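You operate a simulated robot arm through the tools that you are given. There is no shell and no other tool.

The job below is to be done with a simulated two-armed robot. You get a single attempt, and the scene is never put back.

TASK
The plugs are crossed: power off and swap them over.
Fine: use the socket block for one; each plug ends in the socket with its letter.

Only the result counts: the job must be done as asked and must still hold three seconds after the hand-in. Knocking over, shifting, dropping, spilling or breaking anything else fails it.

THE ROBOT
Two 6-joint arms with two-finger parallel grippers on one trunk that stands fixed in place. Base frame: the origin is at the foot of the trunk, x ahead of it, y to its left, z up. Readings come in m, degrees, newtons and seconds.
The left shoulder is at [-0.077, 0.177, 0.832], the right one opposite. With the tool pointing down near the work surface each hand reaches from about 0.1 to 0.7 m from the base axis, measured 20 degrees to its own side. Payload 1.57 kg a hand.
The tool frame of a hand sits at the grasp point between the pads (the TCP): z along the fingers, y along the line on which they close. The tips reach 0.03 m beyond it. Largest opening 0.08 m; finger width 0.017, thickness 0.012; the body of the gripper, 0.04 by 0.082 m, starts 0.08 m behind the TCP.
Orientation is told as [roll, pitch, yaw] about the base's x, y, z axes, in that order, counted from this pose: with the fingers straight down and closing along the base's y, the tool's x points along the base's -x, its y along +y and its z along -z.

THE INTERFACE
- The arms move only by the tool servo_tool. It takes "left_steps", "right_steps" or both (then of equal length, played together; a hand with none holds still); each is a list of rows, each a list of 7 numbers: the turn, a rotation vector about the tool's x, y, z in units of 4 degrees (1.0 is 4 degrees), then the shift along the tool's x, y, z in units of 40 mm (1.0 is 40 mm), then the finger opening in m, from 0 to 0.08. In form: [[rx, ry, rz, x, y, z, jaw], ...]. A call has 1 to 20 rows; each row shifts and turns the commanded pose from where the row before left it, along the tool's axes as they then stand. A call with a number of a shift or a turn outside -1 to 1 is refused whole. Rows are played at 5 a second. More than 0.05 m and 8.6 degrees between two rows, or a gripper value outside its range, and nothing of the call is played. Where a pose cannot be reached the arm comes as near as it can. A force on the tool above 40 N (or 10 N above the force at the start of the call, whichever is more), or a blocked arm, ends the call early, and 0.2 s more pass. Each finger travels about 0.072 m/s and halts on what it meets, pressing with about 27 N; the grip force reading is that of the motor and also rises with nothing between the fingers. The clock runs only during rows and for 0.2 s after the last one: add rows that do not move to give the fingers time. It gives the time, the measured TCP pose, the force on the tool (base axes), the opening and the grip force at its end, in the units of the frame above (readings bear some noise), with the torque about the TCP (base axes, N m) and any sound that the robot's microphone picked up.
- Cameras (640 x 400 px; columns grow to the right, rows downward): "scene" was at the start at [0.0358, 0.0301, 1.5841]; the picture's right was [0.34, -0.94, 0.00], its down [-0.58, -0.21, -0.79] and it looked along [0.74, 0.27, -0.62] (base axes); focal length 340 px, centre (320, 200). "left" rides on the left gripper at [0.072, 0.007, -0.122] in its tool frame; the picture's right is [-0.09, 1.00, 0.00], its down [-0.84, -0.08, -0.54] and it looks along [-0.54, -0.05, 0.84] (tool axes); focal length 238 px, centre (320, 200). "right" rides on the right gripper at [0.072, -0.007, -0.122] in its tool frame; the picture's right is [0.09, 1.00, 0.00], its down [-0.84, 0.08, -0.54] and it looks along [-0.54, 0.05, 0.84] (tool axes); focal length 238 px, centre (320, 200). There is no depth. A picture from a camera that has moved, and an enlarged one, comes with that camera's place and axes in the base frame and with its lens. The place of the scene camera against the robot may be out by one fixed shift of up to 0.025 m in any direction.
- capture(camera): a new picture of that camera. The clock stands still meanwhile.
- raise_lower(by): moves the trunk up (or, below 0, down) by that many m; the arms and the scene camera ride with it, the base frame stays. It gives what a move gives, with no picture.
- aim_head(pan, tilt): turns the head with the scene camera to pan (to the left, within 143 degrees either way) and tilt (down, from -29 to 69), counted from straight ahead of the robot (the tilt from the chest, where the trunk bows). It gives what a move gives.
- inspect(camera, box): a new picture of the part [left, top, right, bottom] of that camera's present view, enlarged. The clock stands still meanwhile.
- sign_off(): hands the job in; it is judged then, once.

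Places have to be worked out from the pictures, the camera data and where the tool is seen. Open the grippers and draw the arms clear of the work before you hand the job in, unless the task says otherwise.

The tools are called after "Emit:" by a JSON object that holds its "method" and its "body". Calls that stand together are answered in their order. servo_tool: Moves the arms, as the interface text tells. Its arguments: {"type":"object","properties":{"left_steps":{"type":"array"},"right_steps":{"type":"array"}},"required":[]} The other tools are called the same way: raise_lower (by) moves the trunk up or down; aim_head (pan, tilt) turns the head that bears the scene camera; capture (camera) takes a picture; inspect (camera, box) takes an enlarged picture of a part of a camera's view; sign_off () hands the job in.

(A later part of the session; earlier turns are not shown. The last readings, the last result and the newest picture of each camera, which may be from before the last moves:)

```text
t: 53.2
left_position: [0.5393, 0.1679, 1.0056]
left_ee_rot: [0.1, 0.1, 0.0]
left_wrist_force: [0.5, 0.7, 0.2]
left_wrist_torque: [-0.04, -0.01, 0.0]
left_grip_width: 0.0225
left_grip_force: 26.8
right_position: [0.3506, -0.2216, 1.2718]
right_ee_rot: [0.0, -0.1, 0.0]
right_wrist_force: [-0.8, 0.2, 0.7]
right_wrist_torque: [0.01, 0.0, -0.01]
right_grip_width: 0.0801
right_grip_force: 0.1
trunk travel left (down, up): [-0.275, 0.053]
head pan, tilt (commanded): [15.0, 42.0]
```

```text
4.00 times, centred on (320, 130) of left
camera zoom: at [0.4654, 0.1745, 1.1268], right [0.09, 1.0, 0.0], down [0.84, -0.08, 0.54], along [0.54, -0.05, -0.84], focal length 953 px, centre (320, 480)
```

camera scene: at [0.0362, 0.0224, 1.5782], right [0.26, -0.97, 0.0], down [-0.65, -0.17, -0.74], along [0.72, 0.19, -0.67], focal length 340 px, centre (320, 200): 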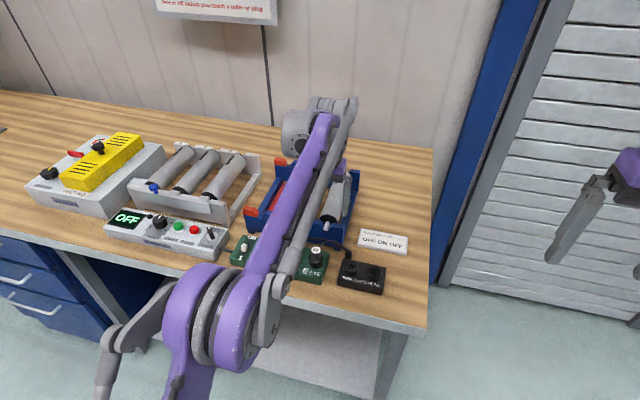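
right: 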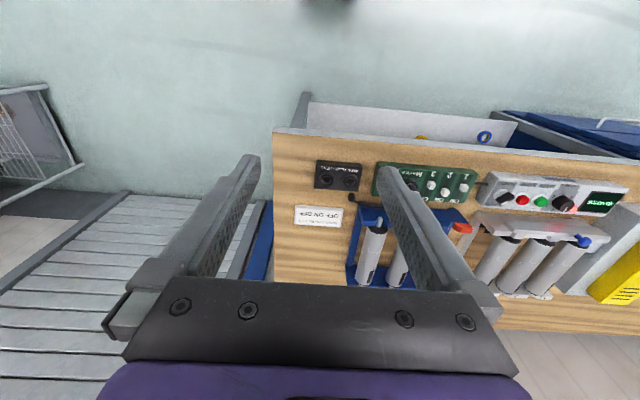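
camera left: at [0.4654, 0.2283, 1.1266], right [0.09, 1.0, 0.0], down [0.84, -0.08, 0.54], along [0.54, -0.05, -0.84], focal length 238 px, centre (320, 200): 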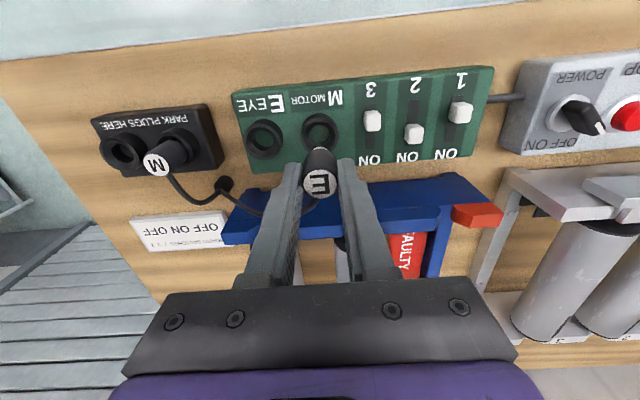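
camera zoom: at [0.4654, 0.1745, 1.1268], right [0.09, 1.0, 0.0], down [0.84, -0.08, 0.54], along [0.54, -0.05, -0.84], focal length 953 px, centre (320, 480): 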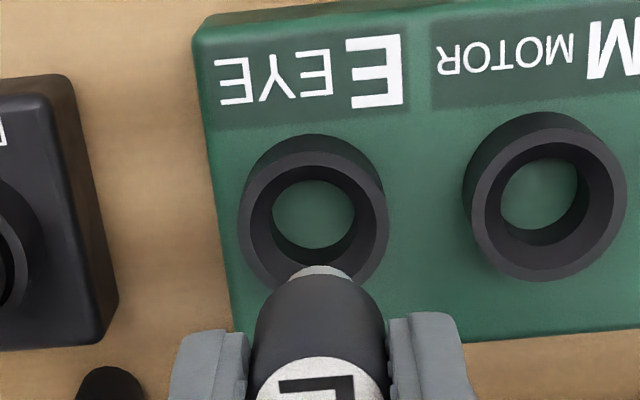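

The E ring sits 5.5 px left of the reference, so the plug needs about 1.2 mm more in -y. I apply it and lower 36 mm to just over the ring.

Emit:
{"method": "servo_tool", "body": {"left_steps": [[0, 0, 0, 0, -0.03, 0, 0.008], [0, 0, 0, 0, 0, 0.3, 0.008], [0, 0, 0, 0, 0, 0.3, 0.008], [0, 0, 0, 0, 0, 0.3, 0.008], [0, 0, 0, 0, 0, 0, 0.008], [0, 0, 0, 0, 0, 0, 0.008]]}}

Emit:
{"method": "inspect", "body": {"camera": "left", "box": [240, 100, 400, 200]}}

Emit:
{"method": "inspect", "body": {"camera": "scene", "box": [290, 230, 370, 280]}}

```text
t: 54.6
left_position: [0.5387, 0.1648, 0.9686]
left_ee_rot: [0.0, 0.0, 0.0]
left_wrist_force: [0.1, 0.4, -0.1]
left_wrist_torque: [0.0, 0.01, 0.03]
left_grip_width: 0.0224
left_grip_force: 26.6
right_position: [0.35, -0.2213, 1.2719]
right_ee_rot: [-0.1, 0.0, 0.0]
right_wrist_force: [-0.3, -0.5, -0.4]
right_wrist_torque: [-0.03, -0.02, 0.04]
right_grip_width: 0.0802
right_grip_force: 0.1
trunk travel left (down, up): [-0.275, 0.053]
head pan, tilt (commanded): [15.0, 42.0]
```

```text
4.00 times, centred on (320, 150) of left
camera zoom: at [0.4652, 0.1727, 1.091], right [0.09, 1.0, 0.0], down [0.84, -0.08, 0.54], along [0.54, -0.05, -0.84], focal length 953 px, centre (320, 400)
```

zoom: 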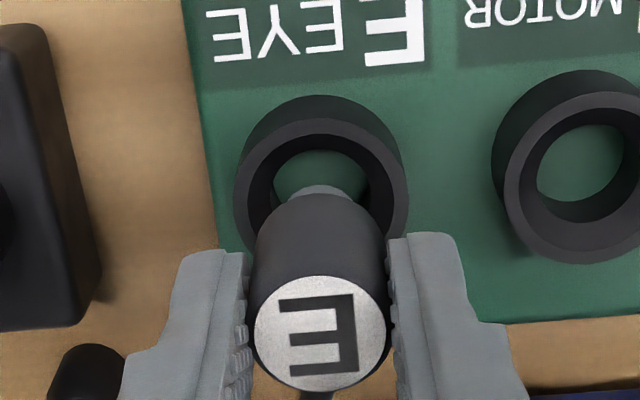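

```text
8.00 times, centred on (330, 255) of scene
camera zoom: at [0.0355, 0.0225, 1.5782], right [0.26, -0.97, 0.0], down [-0.65, -0.17, -0.74], along [0.72, 0.19, -0.67], focal length 2720 px, centre (240, -240)
```

zoom: 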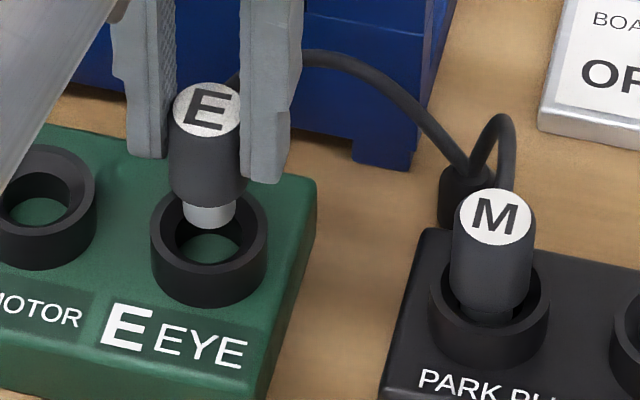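

Plug and ring now line up in both views. I lower it the rest of the way in small steps.

Emit:
{"method": "servo_tool", "body": {"left_steps": [[0, 0, 0, 0, 0, 0.1, 0.004], [0, 0, 0, 0, 0, 0.1, 0.004], [0, 0, 0, 0, 0, 0.1, 0.004], [0, 0, 0, 0, 0, 0.1, 0.004], [0, 0, 0, 0, 0, 0.08, 0.004], [0, 0, 0, 0, 0, 0, 0.004]]}}

Emit:
{"method": "inspect", "body": {"camera": "left", "box": [240, 120, 400, 220]}}

Emit:
{"method": "inspect", "body": {"camera": "scene", "box": [290, 230, 370, 280]}}

```text
t: 56.0
left_position: [0.538, 0.1661, 0.9494]
left_ee_rot: [0.1, 0.0, 0.0]
left_wrist_force: [0.0, -0.7, -0.9]
left_wrist_torque: [0.0, -0.01, 0.01]
left_grip_width: 0.0223
left_grip_force: 26.7
right_position: [0.3508, -0.2213, 1.2726]
right_ee_rot: [-0.1, -0.1, 0.1]
right_wrist_force: [-0.4, -0.8, -0.1]
right_wrist_torque: [0.0, 0.0, 0.01]
right_grip_width: 0.08
right_grip_force: 0.1
trunk travel left (down, up): [-0.275, 0.053]
head pan, tilt (commanded): [15.0, 42.0]
```

```text
4.00 times, centred on (320, 170) of left
camera zoom: at [0.4655, 0.1727, 1.0716], right [0.09, 1.0, 0.0], down [0.84, -0.08, 0.54], along [0.54, -0.05, -0.84], focal length 953 px, centre (320, 320)
```

zoom: 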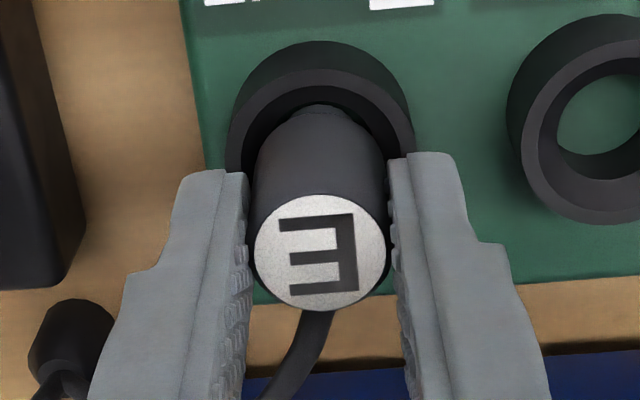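

```text
8.00 times, centred on (330, 255) of scene
camera zoom: at [0.0354, 0.0225, 1.5782], right [0.26, -0.97, 0.0], down [-0.65, -0.17, -0.74], along [0.72, 0.19, -0.67], focal length 2720 px, centre (240, -240)
```

zoom: 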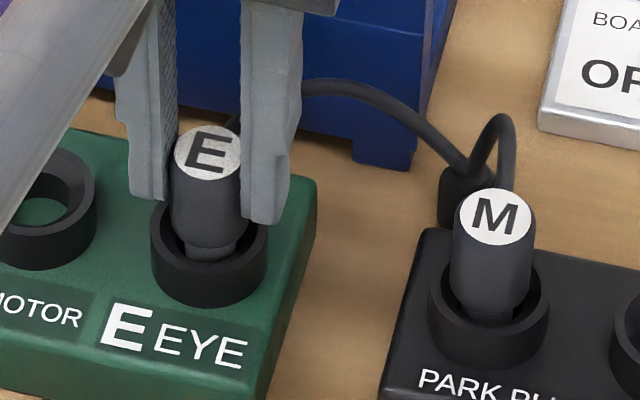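

There's no force yet and it stands about 4 mm high. I go on down in 2 mm steps.

Emit:
{"method": "servo_tool", "body": {"left_steps": [[0, 0, 0, 0, 0, 0.05, 0.0], [0, 0, 0, 0, 0, 0.05, 0.0], [0, 0, 0, 0, 0, 0, 0.0]]}}

Emit:
{"method": "inspect", "body": {"camera": "left", "box": [240, 120, 400, 220]}}

Emit:
{"method": "inspect", "body": {"camera": "scene", "box": [290, 230, 370, 280]}}

```text
t: 56.8
left_position: [0.5386, 0.1646, 0.9468]
left_ee_rot: [0.1, 0.0, 0.0]
left_wrist_force: [3.0, 0.4, 8.6]
left_wrist_torque: [-0.06, -0.18, 0.01]
left_grip_width: 0.0223
left_grip_force: 26.9
right_position: [0.3504, -0.2218, 1.2728]
right_ee_rot: [0.1, -0.1, 0.0]
right_wrist_force: [0.1, -0.2, 0.4]
right_wrist_torque: [0.02, 0.0, -0.01]
right_grip_width: 0.0798
right_grip_force: 0.0
trunk travel left (down, up): [-0.275, 0.053]
head pan, tilt (commanded): [15.0, 42.0]
```

```text
4.00 times, centred on (320, 170) of left
camera zoom: at [0.4653, 0.1727, 1.068], right [0.09, 1.0, 0.0], down [0.84, -0.08, 0.54], along [0.54, -0.05, -0.84], focal length 953 px, centre (320, 320)
```

zoom: 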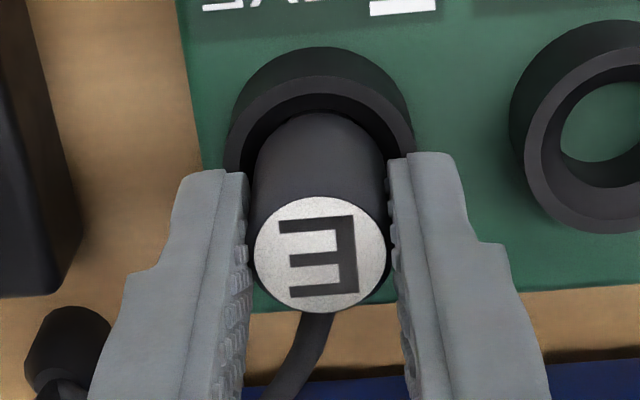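

```text
8.00 times, centred on (330, 255) of scene
camera zoom: at [0.035, 0.0222, 1.5783], right [0.26, -0.97, 0.0], down [-0.65, -0.17, -0.74], along [0.72, 0.19, -0.67], focal length 2720 px, centre (240, -240)
```

zoom: 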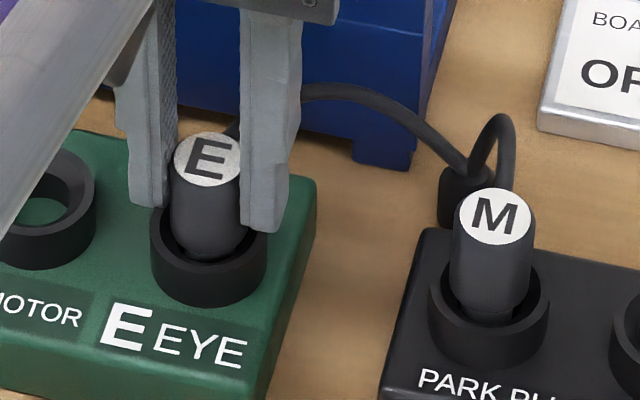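

It is nearly home, about 2 mm short of the reference view, with the rim pushing it lightly to +x. I give 0.6 mm in +x and press another 2 to 3 mm.

Emit:
{"method": "servo_tool", "body": {"left_steps": [[0, 0, 0, -0.015, 0, 0, 0.0], [0, 0, 0, 0, 0, 0.04, 0.0], [0, 0, 0, 0, 0, 0.03, 0.0], [0, 0, 0, 0, 0, 0, 0.0]]}}

Emit:
{"method": "inspect", "body": {"camera": "left", "box": [240, 120, 400, 220]}}

Emit:
{"method": "inspect", "body": {"camera": "scene", "box": [290, 230, 370, 280]}}

```text
t: 57.8
left_position: [0.5376, 0.1652, 0.9435]
left_ee_rot: [-0.1, 0.0, 0.0]
left_wrist_force: [1.9, -0.6, 17.1]
left_wrist_torque: [0.09, -0.1, -0.04]
left_grip_width: 0.0222
left_grip_force: 26.7
right_position: [0.3504, -0.2227, 1.2728]
right_ee_rot: [0.0, -0.1, 0.0]
right_wrist_force: [0.0, -1.3, 0.0]
right_wrist_torque: [-0.02, -0.02, 0.02]
right_grip_width: 0.0801
right_grip_force: 0.0
trunk travel left (down, up): [-0.275, 0.053]
head pan, tilt (commanded): [15.0, 42.0]
```

```text
4.00 times, centred on (320, 170) of left
camera zoom: at [0.4648, 0.1727, 1.0651], right [0.09, 1.0, 0.0], down [0.84, -0.08, 0.54], along [0.54, -0.05, -0.84], focal length 953 px, centre (320, 320)
```

zoom: 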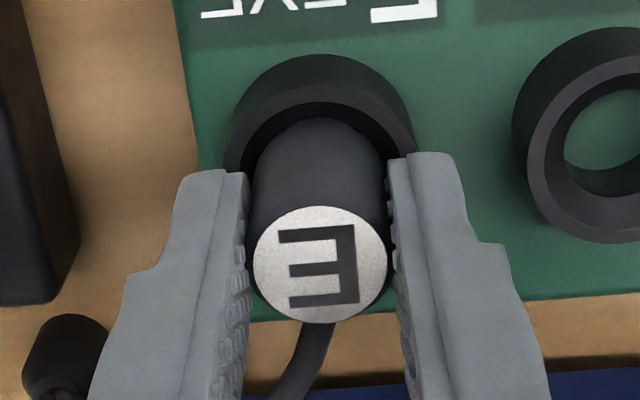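

```text
8.00 times, centred on (330, 255) of scene
camera zoom: at [0.034, 0.0219, 1.5783], right [0.26, -0.97, 0.0], down [-0.65, -0.17, -0.74], along [0.72, 0.19, -0.67], focal length 2720 px, centre (240, -240)
```

zoom: 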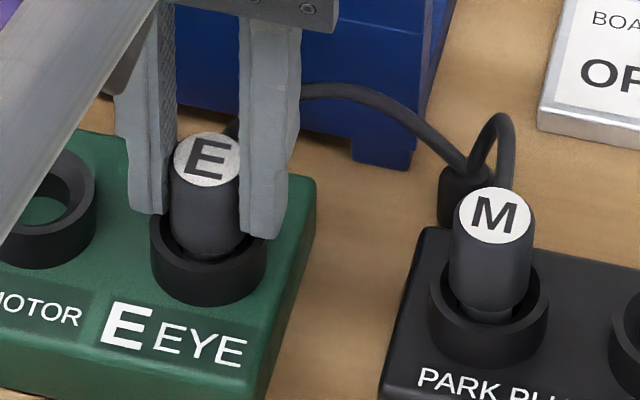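

The plug top is now at about 0.9387, within half a millimetre of the seated reference of 0.938. I take the load off, open and rise, then check.

Emit:
{"method": "servo_tool", "body": {"left_steps": [[0, 0, 0, 0, 0, -0.04, 0.01], [0, 0, 0, 0, 0, 0, 0.024], [0, 0, 0, 0, 0, 0, 0.034], [0, 0, 0, 0, 0, 0, 0.042], [0, 0, 0, 0, 0, -0.4, 0.043], [0, 0, 0, 0, 0, -0.8, 0.043], [0, 0, 0, 0, 0, -0.95, 0.043], [0, 0, 0, 0, 0, 0, 0.043]]}}

Emit:
{"method": "capture", "body": {"camera": "left"}}

Emit:
{"method": "inspect", "body": {"camera": "left", "box": [240, 80, 400, 180]}}

Emit:
{"method": "inspect", "body": {"camera": "scene", "box": [290, 230, 370, 280]}}

```text
t: 59.6
left_position: [0.538, 0.1643, 1.0318]
left_ee_rot: [0.0, 0.0, 0.0]
left_wrist_force: [0.2, 1.5, -0.2]
left_wrist_torque: [0.04, -0.01, -0.02]
left_grip_width: 0.0428
left_grip_force: 0.0
right_position: [0.3506, -0.2193, 1.2725]
right_ee_rot: [0.0, 0.0, 0.1]
right_wrist_force: [0.2, -1.1, 0.7]
right_wrist_torque: [0.0, 0.03, 0.03]
right_grip_width: 0.0801
right_grip_force: 0.0
trunk travel left (down, up): [-0.275, 0.053]
head pan, tilt (commanded): [15.0, 42.0]
```

```text
taken
camera left: at [0.4666, 0.1728, 1.1528], right [0.09, 1.0, 0.0], down [0.84, -0.08, 0.54], along [0.54, -0.05, -0.84], focal length 238 px, centre (320, 200)
```

left: 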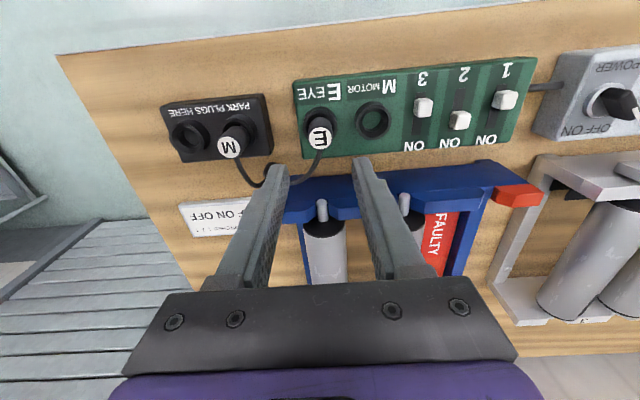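

```text
4.00 times, centred on (320, 130) of left
camera zoom: at [0.4666, 0.1728, 1.1528], right [0.09, 1.0, 0.0], down [0.84, -0.08, 0.54], along [0.54, -0.05, -0.84], focal length 953 px, centre (320, 480)
```

zoom: 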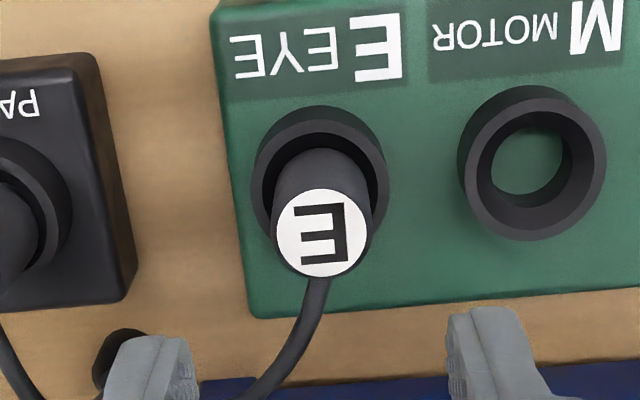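

```text
8.00 times, centred on (330, 255) of scene
camera zoom: at [0.0357, 0.0226, 1.5782], right [0.26, -0.97, 0.0], down [-0.65, -0.17, -0.74], along [0.72, 0.19, -0.67], focal length 2720 px, centre (240, -240)
```

zoom: 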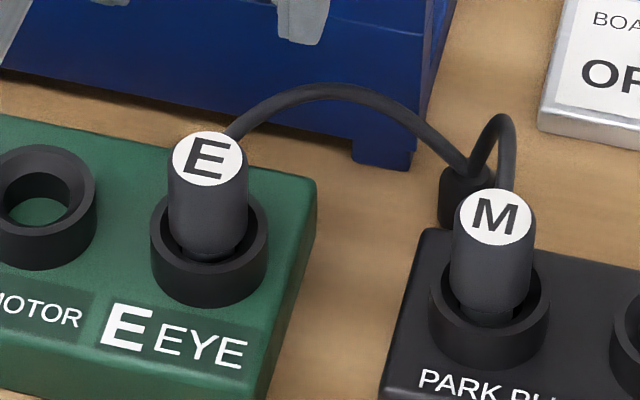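

E is now seated upright in the E socket, just as M had been. I move back over the parked M plug, about 84.5 mm in -y.

Emit:
{"method": "servo_tool", "body": {"left_steps": [[0, 0, 0, 0, -0.4, 0, 0.043], [0, 0, 0, 0, -0.7, 0, 0.043], [0, 0, 0, 0, -0.7, 0, 0.043], [0, 0, 0, 0, -0.31, 0, 0.043], [0, 0, 0, 0, 0, 0, 0.043], [0, 0, 0, 0, 0, 0, 0.043]]}}

Emit:
{"method": "inspect", "body": {"camera": "left", "box": [240, 80, 400, 180]}}

```text
t: 61.0
left_position: [0.5392, 0.081, 1.0302]
left_ee_rot: [0.0, 0.0, -0.1]
left_wrist_force: [-0.1, -0.5, 0.1]
left_wrist_torque: [0.0, 0.01, -0.01]
left_grip_width: 0.043
left_grip_force: 0.1
right_position: [0.3506, -0.2205, 1.2724]
right_ee_rot: [0.0, 0.0, 0.0]
right_wrist_force: [-0.6, -0.2, 0.0]
right_wrist_torque: [0.0, -0.03, 0.03]
right_grip_width: 0.0802
right_grip_force: 0.1
trunk travel left (down, up): [-0.275, 0.053]
head pan, tilt (commanded): [15.0, 42.0]
```

```text
4.00 times, centred on (320, 130) of left
camera zoom: at [0.4655, 0.0881, 1.1521], right [0.09, 1.0, 0.0], down [0.84, -0.08, 0.54], along [0.54, -0.05, -0.84], focal length 953 px, centre (320, 480)
```

zoom: 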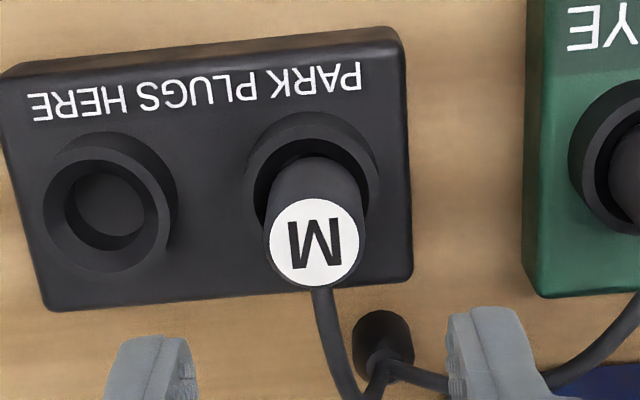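

M's top is 1.8 mm in +x and 0.6 mm in -y of the tool axis. I correct and descend to grasp height.

Emit:
{"method": "servo_tool", "body": {"left_steps": [[0, 0, 0, -0.045, -0.015, 0.3, 0.043], [0, 0, 0, 0, 0, 0.5, 0.043], [0, 0, 0, 0, 0, 0.5, 0.043], [0, 0, 0, 0, 0, 0.5, 0.043], [0, 0, 0, 0, 0, 0.35, 0.043], [0, 0, 0, 0, 0, 0, 0.043]]}}

Emit:
{"method": "inspect", "body": {"camera": "left", "box": [240, 120, 400, 220]}}

```text
t: 62.4
left_position: [0.5402, 0.0799, 0.9442]
left_ee_rot: [0.0, 0.0, 0.0]
left_wrist_force: [-0.3, -0.3, 0.2]
left_wrist_torque: [0.01, 0.0, -0.03]
left_grip_width: 0.0431
left_grip_force: 0.0
right_position: [0.3506, -0.2208, 1.272]
right_ee_rot: [0.0, -0.1, 0.0]
right_wrist_force: [0.4, 0.2, 0.4]
right_wrist_torque: [0.01, 0.02, -0.01]
right_grip_width: 0.0799
right_grip_force: 0.1
trunk travel left (down, up): [-0.275, 0.053]
head pan, tilt (commanded): [15.0, 42.0]
```

```text
4.00 times, centred on (320, 170) of left
camera zoom: at [0.4677, 0.0876, 1.0653], right [0.09, 1.0, 0.0], down [0.84, -0.08, 0.54], along [0.54, -0.05, -0.84], focal length 953 px, centre (320, 320)
```

zoom: 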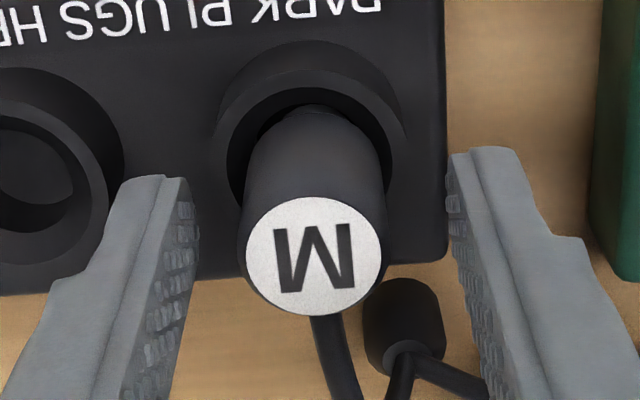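

The plug is 1 mm in -y of centre. I nudge over, close on it, and check the grip.

Emit:
{"method": "servo_tool", "body": {"left_steps": [[0, 0, 0, 0, -0.025, 0, 0.043], [0, 0, 0, 0, 0, 0, 0.032], [0, 0, 0, 0, 0, 0, 0.022], [0, 0, 0, 0, 0, 0, 0.012], [0, 0, 0, 0, 0, 0, 0.004], [0, 0, 0, 0, 0, 0, 0.004]]}}

Emit:
{"method": "inspect", "body": {"camera": "left", "box": [240, 120, 400, 220]}}

```text
t: 63.8
left_position: [0.5397, 0.0787, 0.9444]
left_ee_rot: [0.0, 0.0, 0.0]
left_wrist_force: [-0.5, -0.6, 0.3]
left_wrist_torque: [0.0, 0.0, 0.0]
left_grip_width: 0.0224
left_grip_force: 27.6
right_position: [0.3498, -0.2215, 1.2731]
right_ee_rot: [0.1, 0.1, 0.1]
right_wrist_force: [-0.1, -0.8, 0.0]
right_wrist_torque: [0.02, 0.0, -0.03]
right_grip_width: 0.0799
right_grip_force: 0.0
trunk travel left (down, up): [-0.275, 0.053]
head pan, tilt (commanded): [15.0, 42.0]
```

```text
4.00 times, centred on (320, 170) of left
camera zoom: at [0.4677, 0.0863, 1.0659], right [0.09, 1.0, 0.0], down [0.84, -0.08, 0.54], along [0.54, -0.05, -0.84], focal length 953 px, centre (320, 320)
```

zoom: 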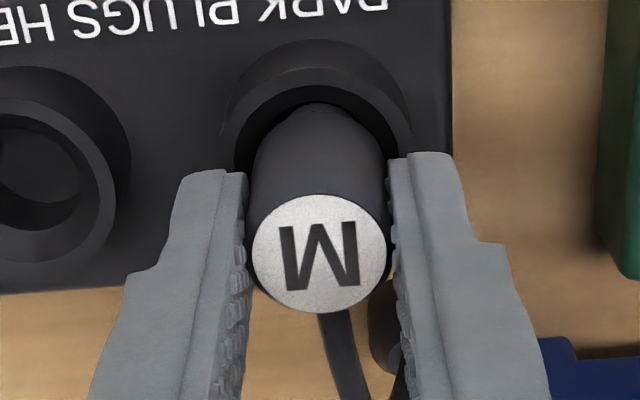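

M is held at 22.4 mm without load. I lift it 84 mm so that it will pass well above the E plug.

Emit:
{"method": "servo_tool", "body": {"left_steps": [[0, 0, 0, 0, 0, -0.15, 0.004], [0, 0, 0, 0, 0, -0.15, 0.004], [0, 0, 0, 0, 0, -0.3, 0.004], [0, 0, 0, 0, 0, -0.5, 0.004], [0, 0, 0, 0, 0, -0.5, 0.004], [0, 0, 0, 0, 0, -0.5, 0.004], [0, 0, 0, 0, 0, 0, 0.004], [0, 0, 0, 0, 0, 0, 0.004]]}}

Emit:
{"method": "capture", "body": {"camera": "left"}}

Emit:
{"method": "inspect", "body": {"camera": "scene", "box": [280, 200, 400, 280]}}

```text
t: 65.6
left_position: [0.5391, 0.0784, 1.0288]
left_ee_rot: [-0.1, 0.1, 0.0]
left_wrist_force: [0.7, 0.1, 0.4]
left_wrist_torque: [0.02, 0.01, -0.02]
left_grip_width: 0.0223
left_grip_force: 27.3
right_position: [0.3503, -0.2213, 1.2725]
right_ee_rot: [0.0, 0.0, 0.0]
right_wrist_force: [-0.7, 0.5, -0.4]
right_wrist_torque: [0.0, 0.02, 0.0]
right_grip_width: 0.08
right_grip_force: 0.1
trunk travel left (down, up): [-0.275, 0.053]
head pan, tilt (commanded): [15.0, 42.0]
```

```text
taken
camera left: at [0.466, 0.0861, 1.1504], right [0.09, 1.0, 0.0], down [0.84, -0.08, 0.54], along [0.54, -0.05, -0.84], focal length 238 px, centre (320, 200)
```

left: 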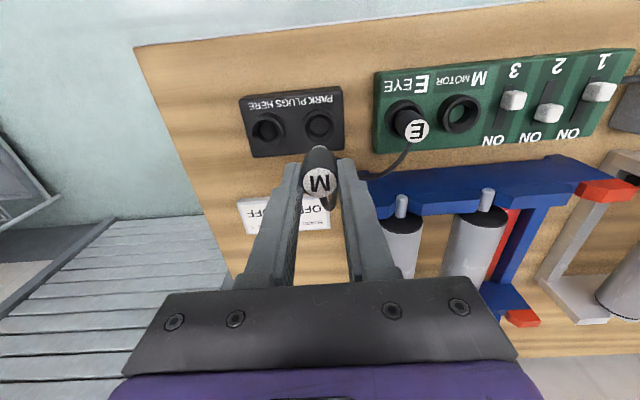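

```text
5.00 times, centred on (340, 240) of scene
camera zoom: at [0.0353, 0.0225, 1.5782], right [0.26, -0.97, 0.0], down [-0.65, -0.17, -0.74], along [0.72, 0.19, -0.67], focal length 1700 px, centre (220, 0)
```

zoom: 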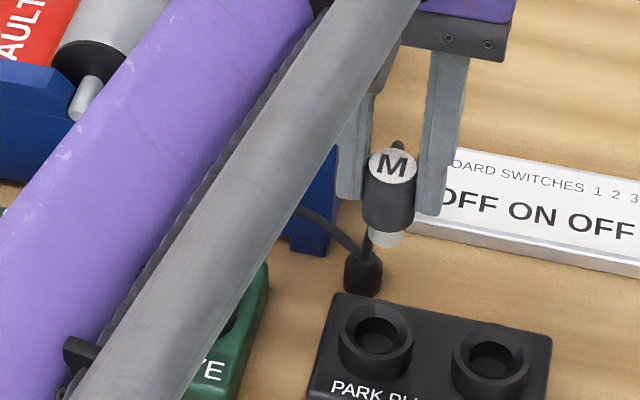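

M hangs straight and free. I carry it about 142 mm in +y, over the E plug, to above the M socket.

Emit:
{"method": "servo_tool", "body": {"left_steps": [[0, 0, 0, 0, 0.4, 0, 0.004], [0, 0, 0, 0.02, 0.6, 0, 0.004], [0, 0, 0, 0.02, 0.6, 0, 0.004], [0, 0, 0, 0, 0.6, 0, 0.004], [0, 0, 0, 0, 0.6, 0, 0.004], [0, 0, 0, 0, 0.45, 0, 0.004], [0, 0, 0, 0, 0.3, 0, 0.004], [0, 0, 0, 0, 0, 0, 0.004], [0, 0, 0, 0, 0, 0, 0.004]]}}

Emit:
{"method": "capture", "body": {"camera": "left"}}

Emit:
{"method": "inspect", "body": {"camera": "left", "box": [240, 80, 400, 180]}}

Emit:
{"method": "capture", "body": {"camera": "scene"}}

```text
t: 67.6
left_position: [0.5384, 0.2201, 1.0291]
left_ee_rot: [0.0, -0.1, 0.0]
left_wrist_force: [-0.6, 0.6, 0.1]
left_wrist_torque: [-0.01, 0.01, 0.01]
left_grip_width: 0.0223
left_grip_force: 26.8
right_position: [0.3513, -0.2208, 1.2723]
right_ee_rot: [0.1, 0.0, -0.1]
right_wrist_force: [0.8, -0.4, -0.8]
right_wrist_torque: [0.02, 0.01, -0.01]
right_grip_width: 0.0802
right_grip_force: 0.1
trunk travel left (down, up): [-0.275, 0.053]
head pan, tilt (commanded): [15.0, 42.0]
```

```text
taken
camera left: at [0.4649, 0.2288, 1.1506], right [0.09, 1.0, 0.0], down [0.84, -0.08, 0.54], along [0.54, -0.05, -0.84], focal length 238 px, centre (320, 200)
```

left: 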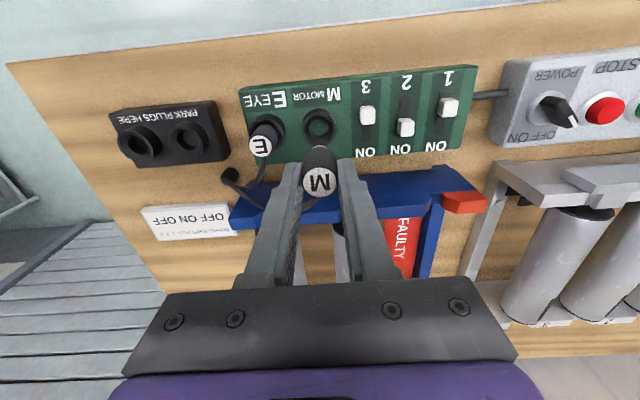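

```text
4.00 times, centred on (320, 130) of left
camera zoom: at [0.4649, 0.2288, 1.1506], right [0.09, 1.0, 0.0], down [0.84, -0.08, 0.54], along [0.54, -0.05, -0.84], focal length 953 px, centre (320, 480)
```

zoom: 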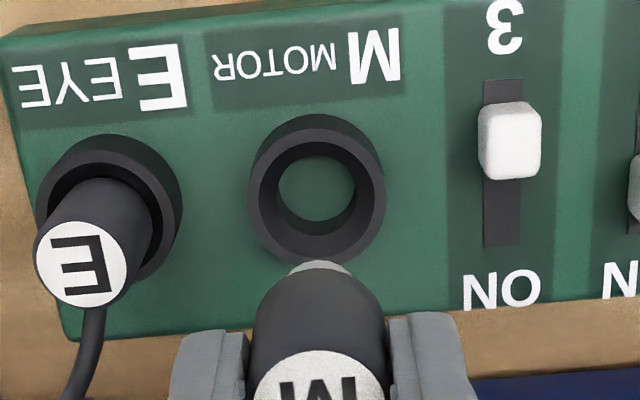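

```text
taken
camera scene: at [0.0354, 0.0226, 1.5782], right [0.26, -0.97, 0.0], down [-0.65, -0.17, -0.74], along [0.72, 0.19, -0.67], focal length 340 px, centre (320, 200)
```

scene: 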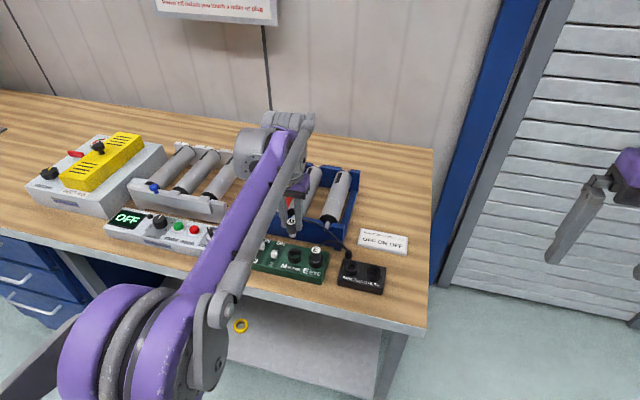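

M is above the M socket, with M's cable passing behind E without catching. I lower 24 mm, with a 0.6 mm correction in -y, to compare with my reference view.

Emit:
{"method": "servo_tool", "body": {"left_steps": [[0, 0, 0, 0, -0.015, 0.3, 0.004], [0, 0, 0, 0, 0, 0.3, 0.004], [0, 0, 0, 0, 0, 0, 0.004], [0, 0, 0, 0, 0, 0, 0.004]]}}

Emit:
{"method": "inspect", "body": {"camera": "left", "box": [240, 80, 400, 180]}}

```text
t: 68.6
left_position: [0.5387, 0.2209, 1.0043]
left_ee_rot: [0.0, -0.1, 0.0]
left_wrist_force: [0.3, -0.1, 0.1]
left_wrist_torque: [-0.01, -0.02, -0.01]
left_grip_width: 0.0223
left_grip_force: 27.0
right_position: [0.3501, -0.2204, 1.2718]
right_ee_rot: [0.0, 0.0, 0.0]
right_wrist_force: [0.3, 0.3, 0.5]
right_wrist_torque: [0.0, 0.03, -0.02]
right_grip_width: 0.08
right_grip_force: 0.0
trunk travel left (down, up): [-0.275, 0.053]
head pan, tilt (commanded): [15.0, 42.0]
```

```text
4.00 times, centred on (320, 130) of left
camera zoom: at [0.4659, 0.2282, 1.1268], right [0.09, 1.0, 0.0], down [0.84, -0.08, 0.54], along [0.54, -0.05, -0.84], focal length 953 px, centre (320, 480)
```

zoom: 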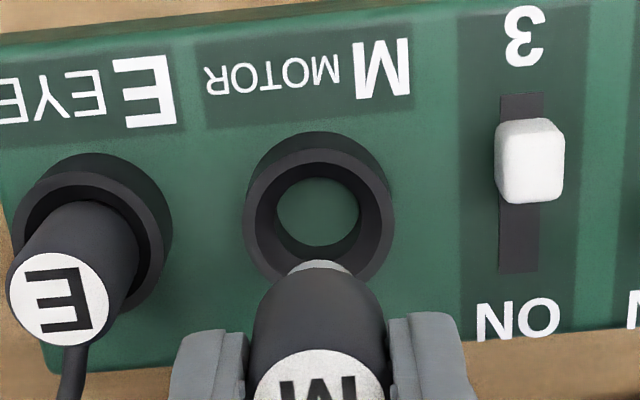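

The socket rim now sits at the same place in the picture as in the reference. I lower 36 mm to just above the ring and check from both cameras.

Emit:
{"method": "servo_tool", "body": {"left_steps": [[0, 0, 0, 0, 0, 0.3, 0.004], [0, 0, 0, 0, 0, 0.3, 0.004], [0, 0, 0, 0, 0, 0.25, 0.004], [0, 0, 0, 0, 0, 0, 0.004], [0, 0, 0, 0, 0, 0, 0.004]]}}

Emit:
{"method": "inspect", "body": {"camera": "left", "box": [240, 100, 400, 200]}}

Emit:
{"method": "inspect", "body": {"camera": "scene", "box": [260, 220, 356, 280]}}

```text
t: 69.8
left_position: [0.5379, 0.2198, 0.97]
left_ee_rot: [0.0, 0.0, 0.0]
left_wrist_force: [-0.2, -0.3, -0.1]
left_wrist_torque: [-0.01, 0.01, 0.01]
left_grip_width: 0.0222
left_grip_force: 26.9
right_position: [0.3499, -0.221, 1.2721]
right_ee_rot: [0.0, 0.0, 0.0]
right_wrist_force: [1.6, -0.8, -0.2]
right_wrist_torque: [0.0, -0.03, 0.0]
right_grip_width: 0.0801
right_grip_force: 0.1
trunk travel left (down, up): [-0.275, 0.053]
head pan, tilt (commanded): [15.0, 42.0]
```

```text
4.00 times, centred on (320, 150) of left
camera zoom: at [0.4654, 0.2283, 1.0919], right [0.09, 1.0, 0.0], down [0.84, -0.08, 0.54], along [0.54, -0.05, -0.84], focal length 953 px, centre (320, 400)
```

zoom: 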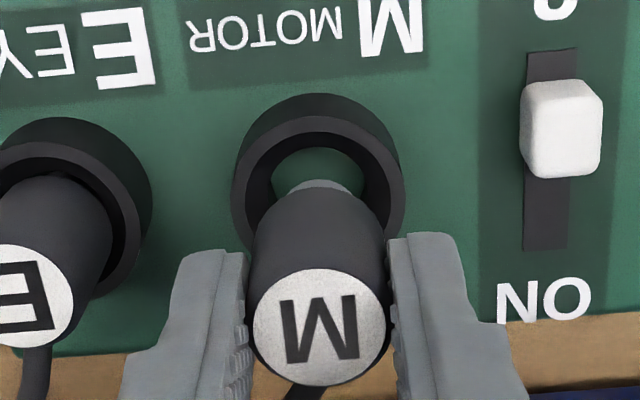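

```text
6.67 times, centred on (308, 250) of scene
camera zoom: at [0.0355, 0.0225, 1.5782], right [0.26, -0.97, 0.0], down [-0.65, -0.17, -0.74], along [0.72, 0.19, -0.67], focal length 2266 px, centre (400, -133)
```

zoom: 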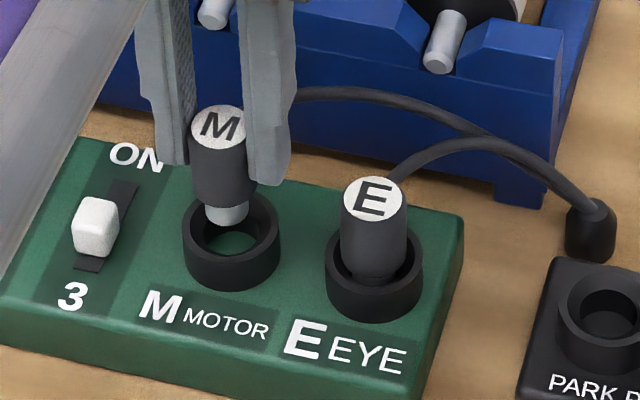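

The tip is over the bore but about 0.8 mm towards +y. I correct that and lower M into its socket in small steps.

Emit:
{"method": "servo_tool", "body": {"left_steps": [[0, 0, 0, 0, -0.02, 0.05, 0.002], [0, 0, 0, 0, 0, 0.1, 0.002], [0, 0, 0, 0, 0, 0.1, 0.002], [0, 0, 0, 0, 0, 0.1, 0.002], [0, 0, 0, 0, 0, 0.1, 0.002], [0, 0, 0, 0, 0, 0, 0.002]]}}

Emit:
{"method": "inspect", "body": {"camera": "left", "box": [240, 120, 400, 220]}}

Emit:
{"method": "inspect", "body": {"camera": "scene", "box": [260, 220, 356, 280]}}

```text
t: 71.2
left_position: [0.5381, 0.2189, 0.9525]
left_ee_rot: [0.0, 0.1, -0.1]
left_wrist_force: [0.3, 0.1, -0.4]
left_wrist_torque: [0.01, 0.04, 0.0]
left_grip_width: 0.0228
left_grip_force: 27.2
right_position: [0.3512, -0.221, 1.2719]
right_ee_rot: [0.0, 0.1, 0.0]
right_wrist_force: [0.5, -0.5, 0.0]
right_wrist_torque: [-0.01, 0.02, 0.02]
right_grip_width: 0.08
right_grip_force: 0.0
trunk travel left (down, up): [-0.275, 0.053]
head pan, tilt (commanded): [15.0, 42.0]
```

```text
4.00 times, centred on (320, 170) of left
camera zoom: at [0.4659, 0.227, 1.0737], right [0.09, 1.0, 0.0], down [0.84, -0.08, 0.54], along [0.54, -0.05, -0.84], focal length 953 px, centre (320, 320)
```

zoom: 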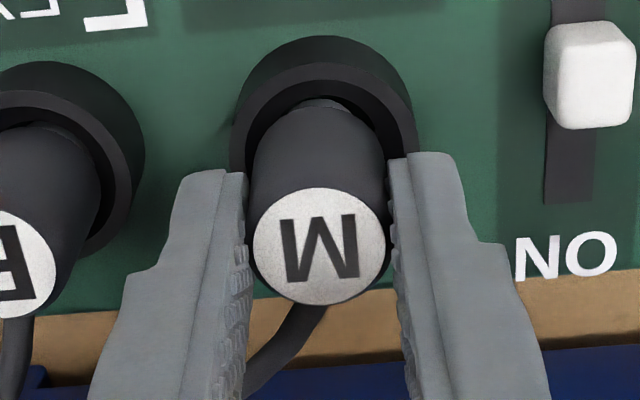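

```text
6.67 times, centred on (308, 250) of scene
camera zoom: at [0.0354, 0.0225, 1.5782], right [0.26, -0.97, 0.0], down [-0.65, -0.17, -0.74], along [0.72, 0.19, -0.67], focal length 2266 px, centre (400, -133)
```

zoom: 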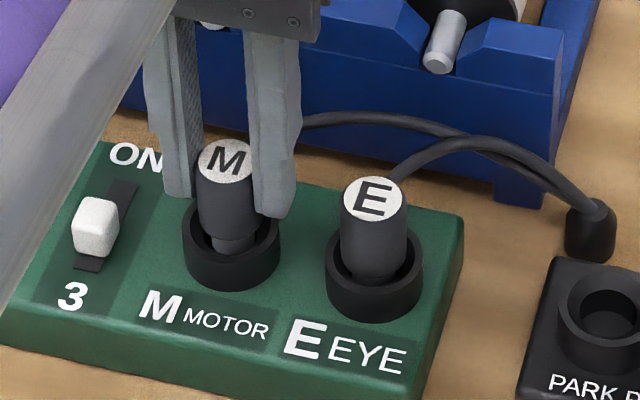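

The tip is inside the bore with no contact. I press on 6 mm in 2 mm steps.

Emit:
{"method": "servo_tool", "body": {"left_steps": [[0, 0, 0, 0, 0.008, 0.05, 0.0], [0, 0, 0, 0, 0, 0.05, 0.0], [0, 0, 0, 0, 0, 0.05, 0.0], [0, 0, 0, 0, 0, 0, 0.0]]}}

Emit:
{"method": "inspect", "body": {"camera": "left", "box": [240, 120, 400, 220]}}

Emit:
{"method": "inspect", "body": {"camera": "scene", "box": [260, 220, 356, 280]}}

```text
t: 72.2
left_position: [0.539, 0.2192, 0.9471]
left_ee_rot: [-0.1, 0.0, 0.0]
left_wrist_force: [-0.6, -0.3, 0.4]
left_wrist_torque: [0.03, -0.02, 0.01]
left_grip_width: 0.0226
left_grip_force: 26.9
right_position: [0.3515, -0.2208, 1.2726]
right_ee_rot: [0.0, 0.1, 0.0]
right_wrist_force: [-0.4, -0.2, -0.6]
right_wrist_torque: [0.01, -0.02, -0.02]
right_grip_width: 0.0801
right_grip_force: 0.1
trunk travel left (down, up): [-0.275, 0.053]
head pan, tilt (commanded): [15.0, 42.0]
```

```text
4.00 times, centred on (320, 170) of left
camera zoom: at [0.4657, 0.228, 1.0685], right [0.09, 1.0, 0.0], down [0.84, -0.08, 0.54], along [0.54, -0.05, -0.84], focal length 953 px, centre (320, 320)
```

zoom: 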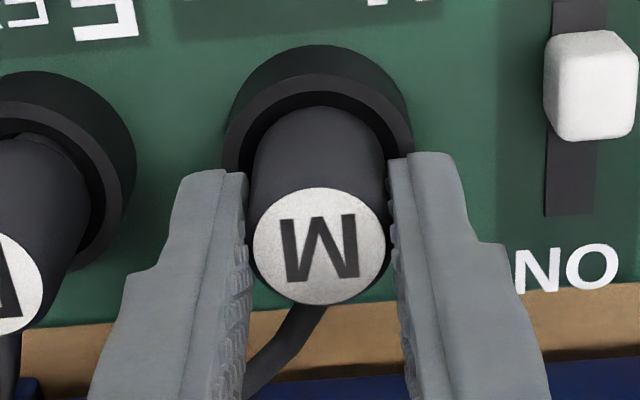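

```text
6.67 times, centred on (308, 250) of scene
camera zoom: at [0.0353, 0.0224, 1.5782], right [0.26, -0.97, 0.0], down [-0.65, -0.17, -0.74], along [0.72, 0.19, -0.67], focal length 2266 px, centre (400, -133)
```

zoom: 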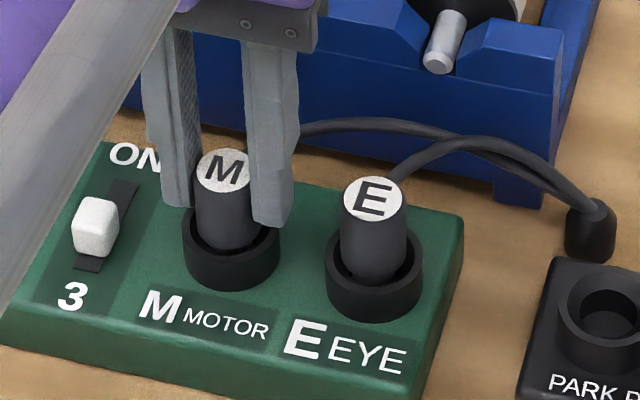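

No force yet and M looks almost as deep as E. I press on 2 to 3 mm more until I feel the seat.

Emit:
{"method": "servo_tool", "body": {"left_steps": [[0, 0, 0, 0, 0, 0.04, 0.0], [0, 0, 0, 0, 0, 0.04, 0.0], [0, 0, 0, 0, 0, 0, 0.0]]}}

Emit:
{"method": "inspect", "body": {"camera": "left", "box": [240, 120, 400, 220]}}

Emit:
{"method": "inspect", "body": {"camera": "scene", "box": [260, 220, 356, 280]}}

```text
t: 73.0
left_position: [0.538, 0.2202, 0.9432]
left_ee_rot: [0.0, -0.1, 0.0]
left_wrist_force: [1.8, 1.3, 19.0]
left_wrist_torque: [0.29, -0.09, 0.01]
left_grip_width: 0.0222
left_grip_force: 26.9
right_position: [0.3509, -0.2205, 1.2729]
right_ee_rot: [0.0, -0.1, 0.1]
right_wrist_force: [-0.3, 0.2, 0.2]
right_wrist_torque: [0.02, -0.01, -0.03]
right_grip_width: 0.0802
right_grip_force: 0.1
trunk travel left (down, up): [-0.275, 0.053]
head pan, tilt (commanded): [15.0, 42.0]
```

```text
4.00 times, centred on (320, 170) of left
camera zoom: at [0.465, 0.2278, 1.0656], right [0.09, 1.0, 0.0], down [0.84, -0.08, 0.54], along [0.54, -0.05, -0.84], focal length 953 px, centre (320, 320)
```

zoom: 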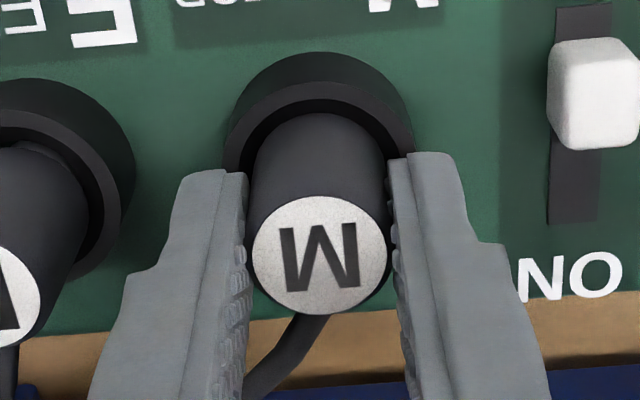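

```text
6.67 times, centred on (308, 250) of scene
camera zoom: at [0.0338, 0.022, 1.5783], right [0.26, -0.97, 0.0], down [-0.65, -0.17, -0.74], along [0.72, 0.19, -0.67], focal length 2266 px, centre (400, -133)
```

zoom: 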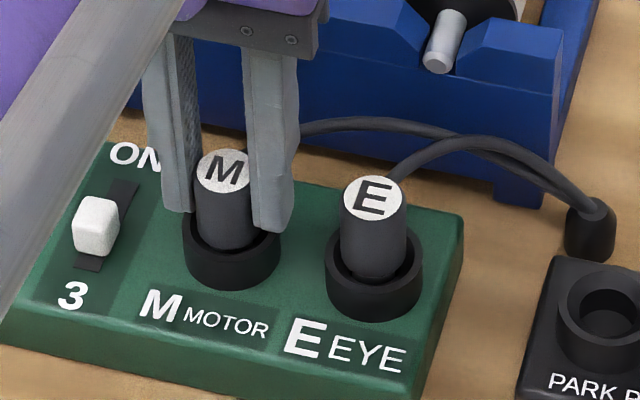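

M has seated against about 19 N, at the same height in the picture as the original seated plug. I ease off, open and rise.

Emit:
{"method": "servo_tool", "body": {"left_steps": [[0, 0, 0, 0, 0, -0.045, 0.01], [0, 0, 0, 0, 0, 0, 0.024], [0, 0, 0, 0, 0, 0, 0.034], [0, 0, 0, 0, 0, 0, 0.04], [0, 0, 0, 0, 0, -0.4, 0.04], [0, 0, 0, 0, 0, -0.8, 0.04], [0, 0, 0, 0, 0, -0.95, 0.04], [0, 0, 0, 0, 0, 0, 0.04]]}}

Emit:
{"method": "capture", "body": {"camera": "left"}}

Emit:
{"method": "inspect", "body": {"camera": "left", "box": [220, 80, 380, 180]}}

Emit:
{"method": "inspect", "body": {"camera": "scene", "box": [260, 220, 356, 280]}}

```text
t: 74.8
left_position: [0.5394, 0.22, 1.0312]
left_ee_rot: [0.0, -0.1, 0.1]
left_wrist_force: [-0.3, 0.0, -0.2]
left_wrist_torque: [-0.01, -0.01, 0.02]
left_grip_width: 0.0401
left_grip_force: 0.2
right_position: [0.3518, -0.2204, 1.2722]
right_ee_rot: [0.0, 0.0, 0.0]
right_wrist_force: [-0.1, -0.8, 0.9]
right_wrist_torque: [-0.02, -0.01, -0.03]
right_grip_width: 0.08
right_grip_force: 0.0
trunk travel left (down, up): [-0.275, 0.053]
head pan, tilt (commanded): [15.0, 42.0]
```

```text
taken
camera left: at [0.4662, 0.2285, 1.1534], right [0.09, 1.0, 0.0], down [0.84, -0.08, 0.54], along [0.54, -0.05, -0.84], focal length 238 px, centre (320, 200)
```

left: 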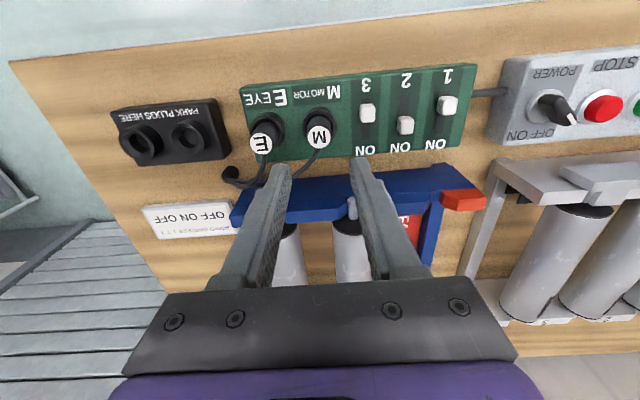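

```text
4.00 times, centred on (300, 130) of left
camera zoom: at [0.4662, 0.2285, 1.1534], right [0.09, 1.0, 0.0], down [0.84, -0.08, 0.54], along [0.54, -0.05, -0.84], focal length 953 px, centre (400, 480)
```

zoom: 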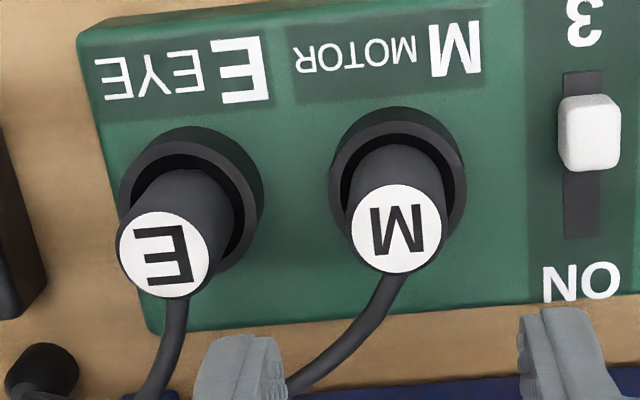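

```text
6.67 times, centred on (308, 250) of scene
camera zoom: at [0.0356, 0.0226, 1.5782], right [0.26, -0.97, 0.0], down [-0.65, -0.17, -0.74], along [0.72, 0.19, -0.67], focal length 2266 px, centre (400, -133)
```

zoom: 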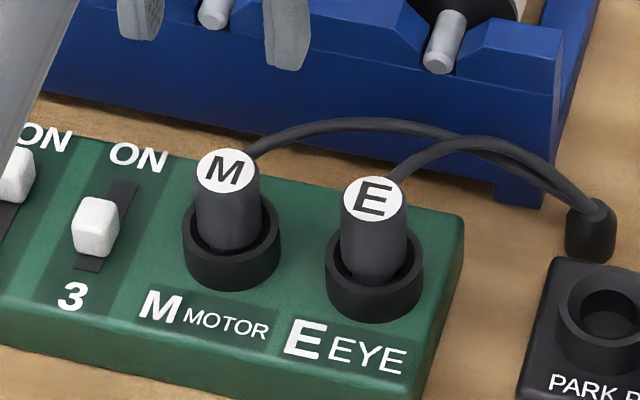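

Both plugs stand in the sockets with their own letters. I enlarge further to be sure that E is as deep as M.

Emit:
{"method": "inspect", "body": {"camera": "scene", "box": [284, 238, 328, 268]}}

Emit:
{"method": "inspect", "body": {"camera": "left", "box": [240, 100, 350, 168]}}

```text
13.33 times, centred on (306, 253) of scene
camera zoom: at [0.0356, 0.0226, 1.5782], right [0.26, -0.97, 0.0], down [-0.65, -0.17, -0.74], along [0.72, 0.19, -0.67], focal length 4533 px, centre (507, -507)
```

zoom: 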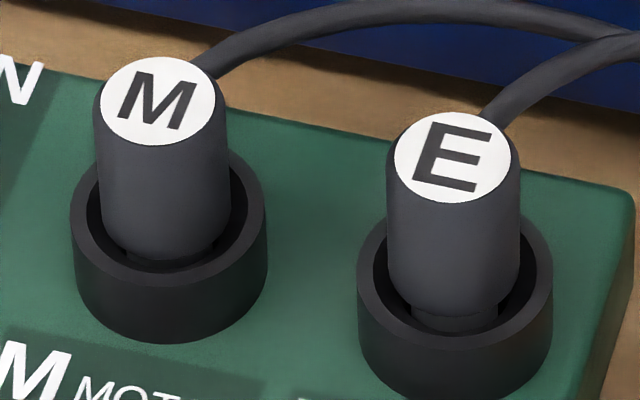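

```text
5.82 times, centred on (295, 134) of left
camera zoom: at [0.4662, 0.2285, 1.1534], right [0.09, 1.0, 0.0], down [0.84, -0.08, 0.54], along [0.54, -0.05, -0.84], focal length 1387 px, centre (466, 584)
```

zoom: 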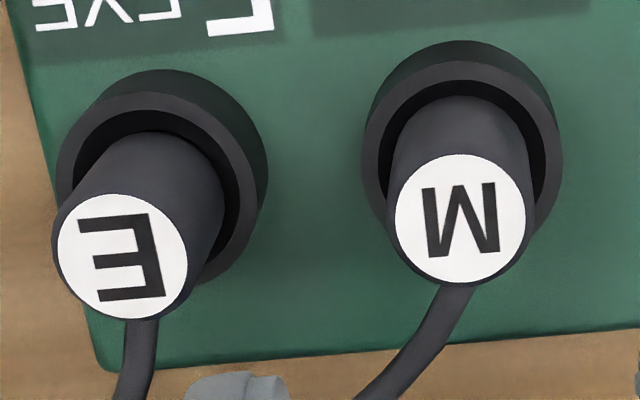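

Both look nearly alike, but E may be slightly back or tilted. I take the same straight-down views as at the start to compare directly.

Emit:
{"method": "servo_tool", "body": {"left_steps": [[0, 0, 0, -0.6, -0.05, 0, 0.04], [0, 0, 0, -0.6, -0.05, 0, 0.04], [0, 0, 0, -0.58, -0.06, 0, 0.04], [0, 0, 0, 0, 0, 0, 0.04], [0, 0, 0, 0, 0, 0, 0.04]]}}

Emit:
{"method": "inspect", "body": {"camera": "left", "box": [240, 0, 400, 100]}}

Emit:
{"method": "servo_tool", "body": {"left_steps": [[0, 0, 0, 0, -0.675, 0, 0.04], [0, 0, 0, 0, -0.675, 0, 0.04], [0, 0, 0, 0, 0, 0, 0.04], [0, 0, 0, 0, 0, 0, 0.04]]}}

Emit:
{"method": "inspect", "body": {"camera": "left", "box": [240, 0, 400, 100]}}

```text
t: 76.0
left_position: [0.6109, 0.2134, 1.0318]
left_ee_rot: [0.1, 0.0, 0.0]
left_wrist_force: [0.3, 0.2, -0.8]
left_wrist_torque: [-0.01, 0.0, 0.02]
left_grip_width: 0.0401
left_grip_force: 0.0
right_position: [0.351, -0.2217, 1.2722]
right_ee_rot: [0.0, 0.1, -0.1]
right_wrist_force: [-0.3, 0.2, -0.4]
right_wrist_torque: [-0.01, 0.01, -0.04]
right_grip_width: 0.0801
right_grip_force: 0.0
trunk travel left (down, up): [-0.275, 0.053]
head pan, tilt (commanded): [15.0, 42.0]
```

```text
4.00 times, centred on (320, 50) of left
camera zoom: at [0.5385, 0.222, 1.1529], right [0.09, 1.0, 0.0], down [0.84, -0.08, 0.54], along [0.54, -0.05, -0.84], focal length 953 px, centre (320, 800)
```

zoom: 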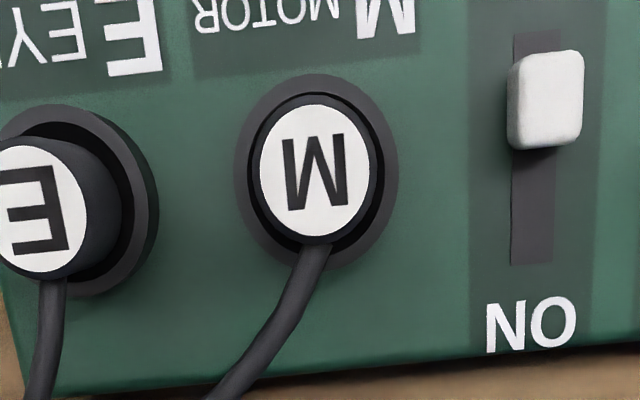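

```text
t: 77.0
left_position: [0.6098, 0.1602, 1.0324]
left_ee_rot: [0.0, 0.0, 0.0]
left_wrist_force: [0.2, -0.1, 0.3]
left_wrist_torque: [-0.02, 0.04, 0.0]
left_grip_width: 0.0399
left_grip_force: 0.1
right_position: [0.3511, -0.2216, 1.2726]
right_ee_rot: [0.0, 0.0, -0.1]
right_wrist_force: [-0.5, -0.8, -0.7]
right_wrist_torque: [-0.02, 0.0, 0.02]
right_grip_width: 0.0799
right_grip_force: 0.1
trunk travel left (down, up): [-0.275, 0.053]
head pan, tilt (commanded): [15.0, 42.0]
```

```text
4.00 times, centred on (320, 50) of left
camera zoom: at [0.5371, 0.168, 1.1536], right [0.09, 1.0, 0.0], down [0.84, -0.08, 0.54], along [0.54, -0.05, -0.84], focal length 953 px, centre (320, 800)
```

zoom: 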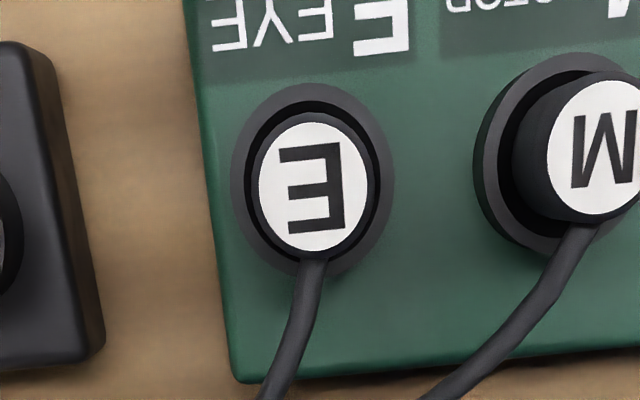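

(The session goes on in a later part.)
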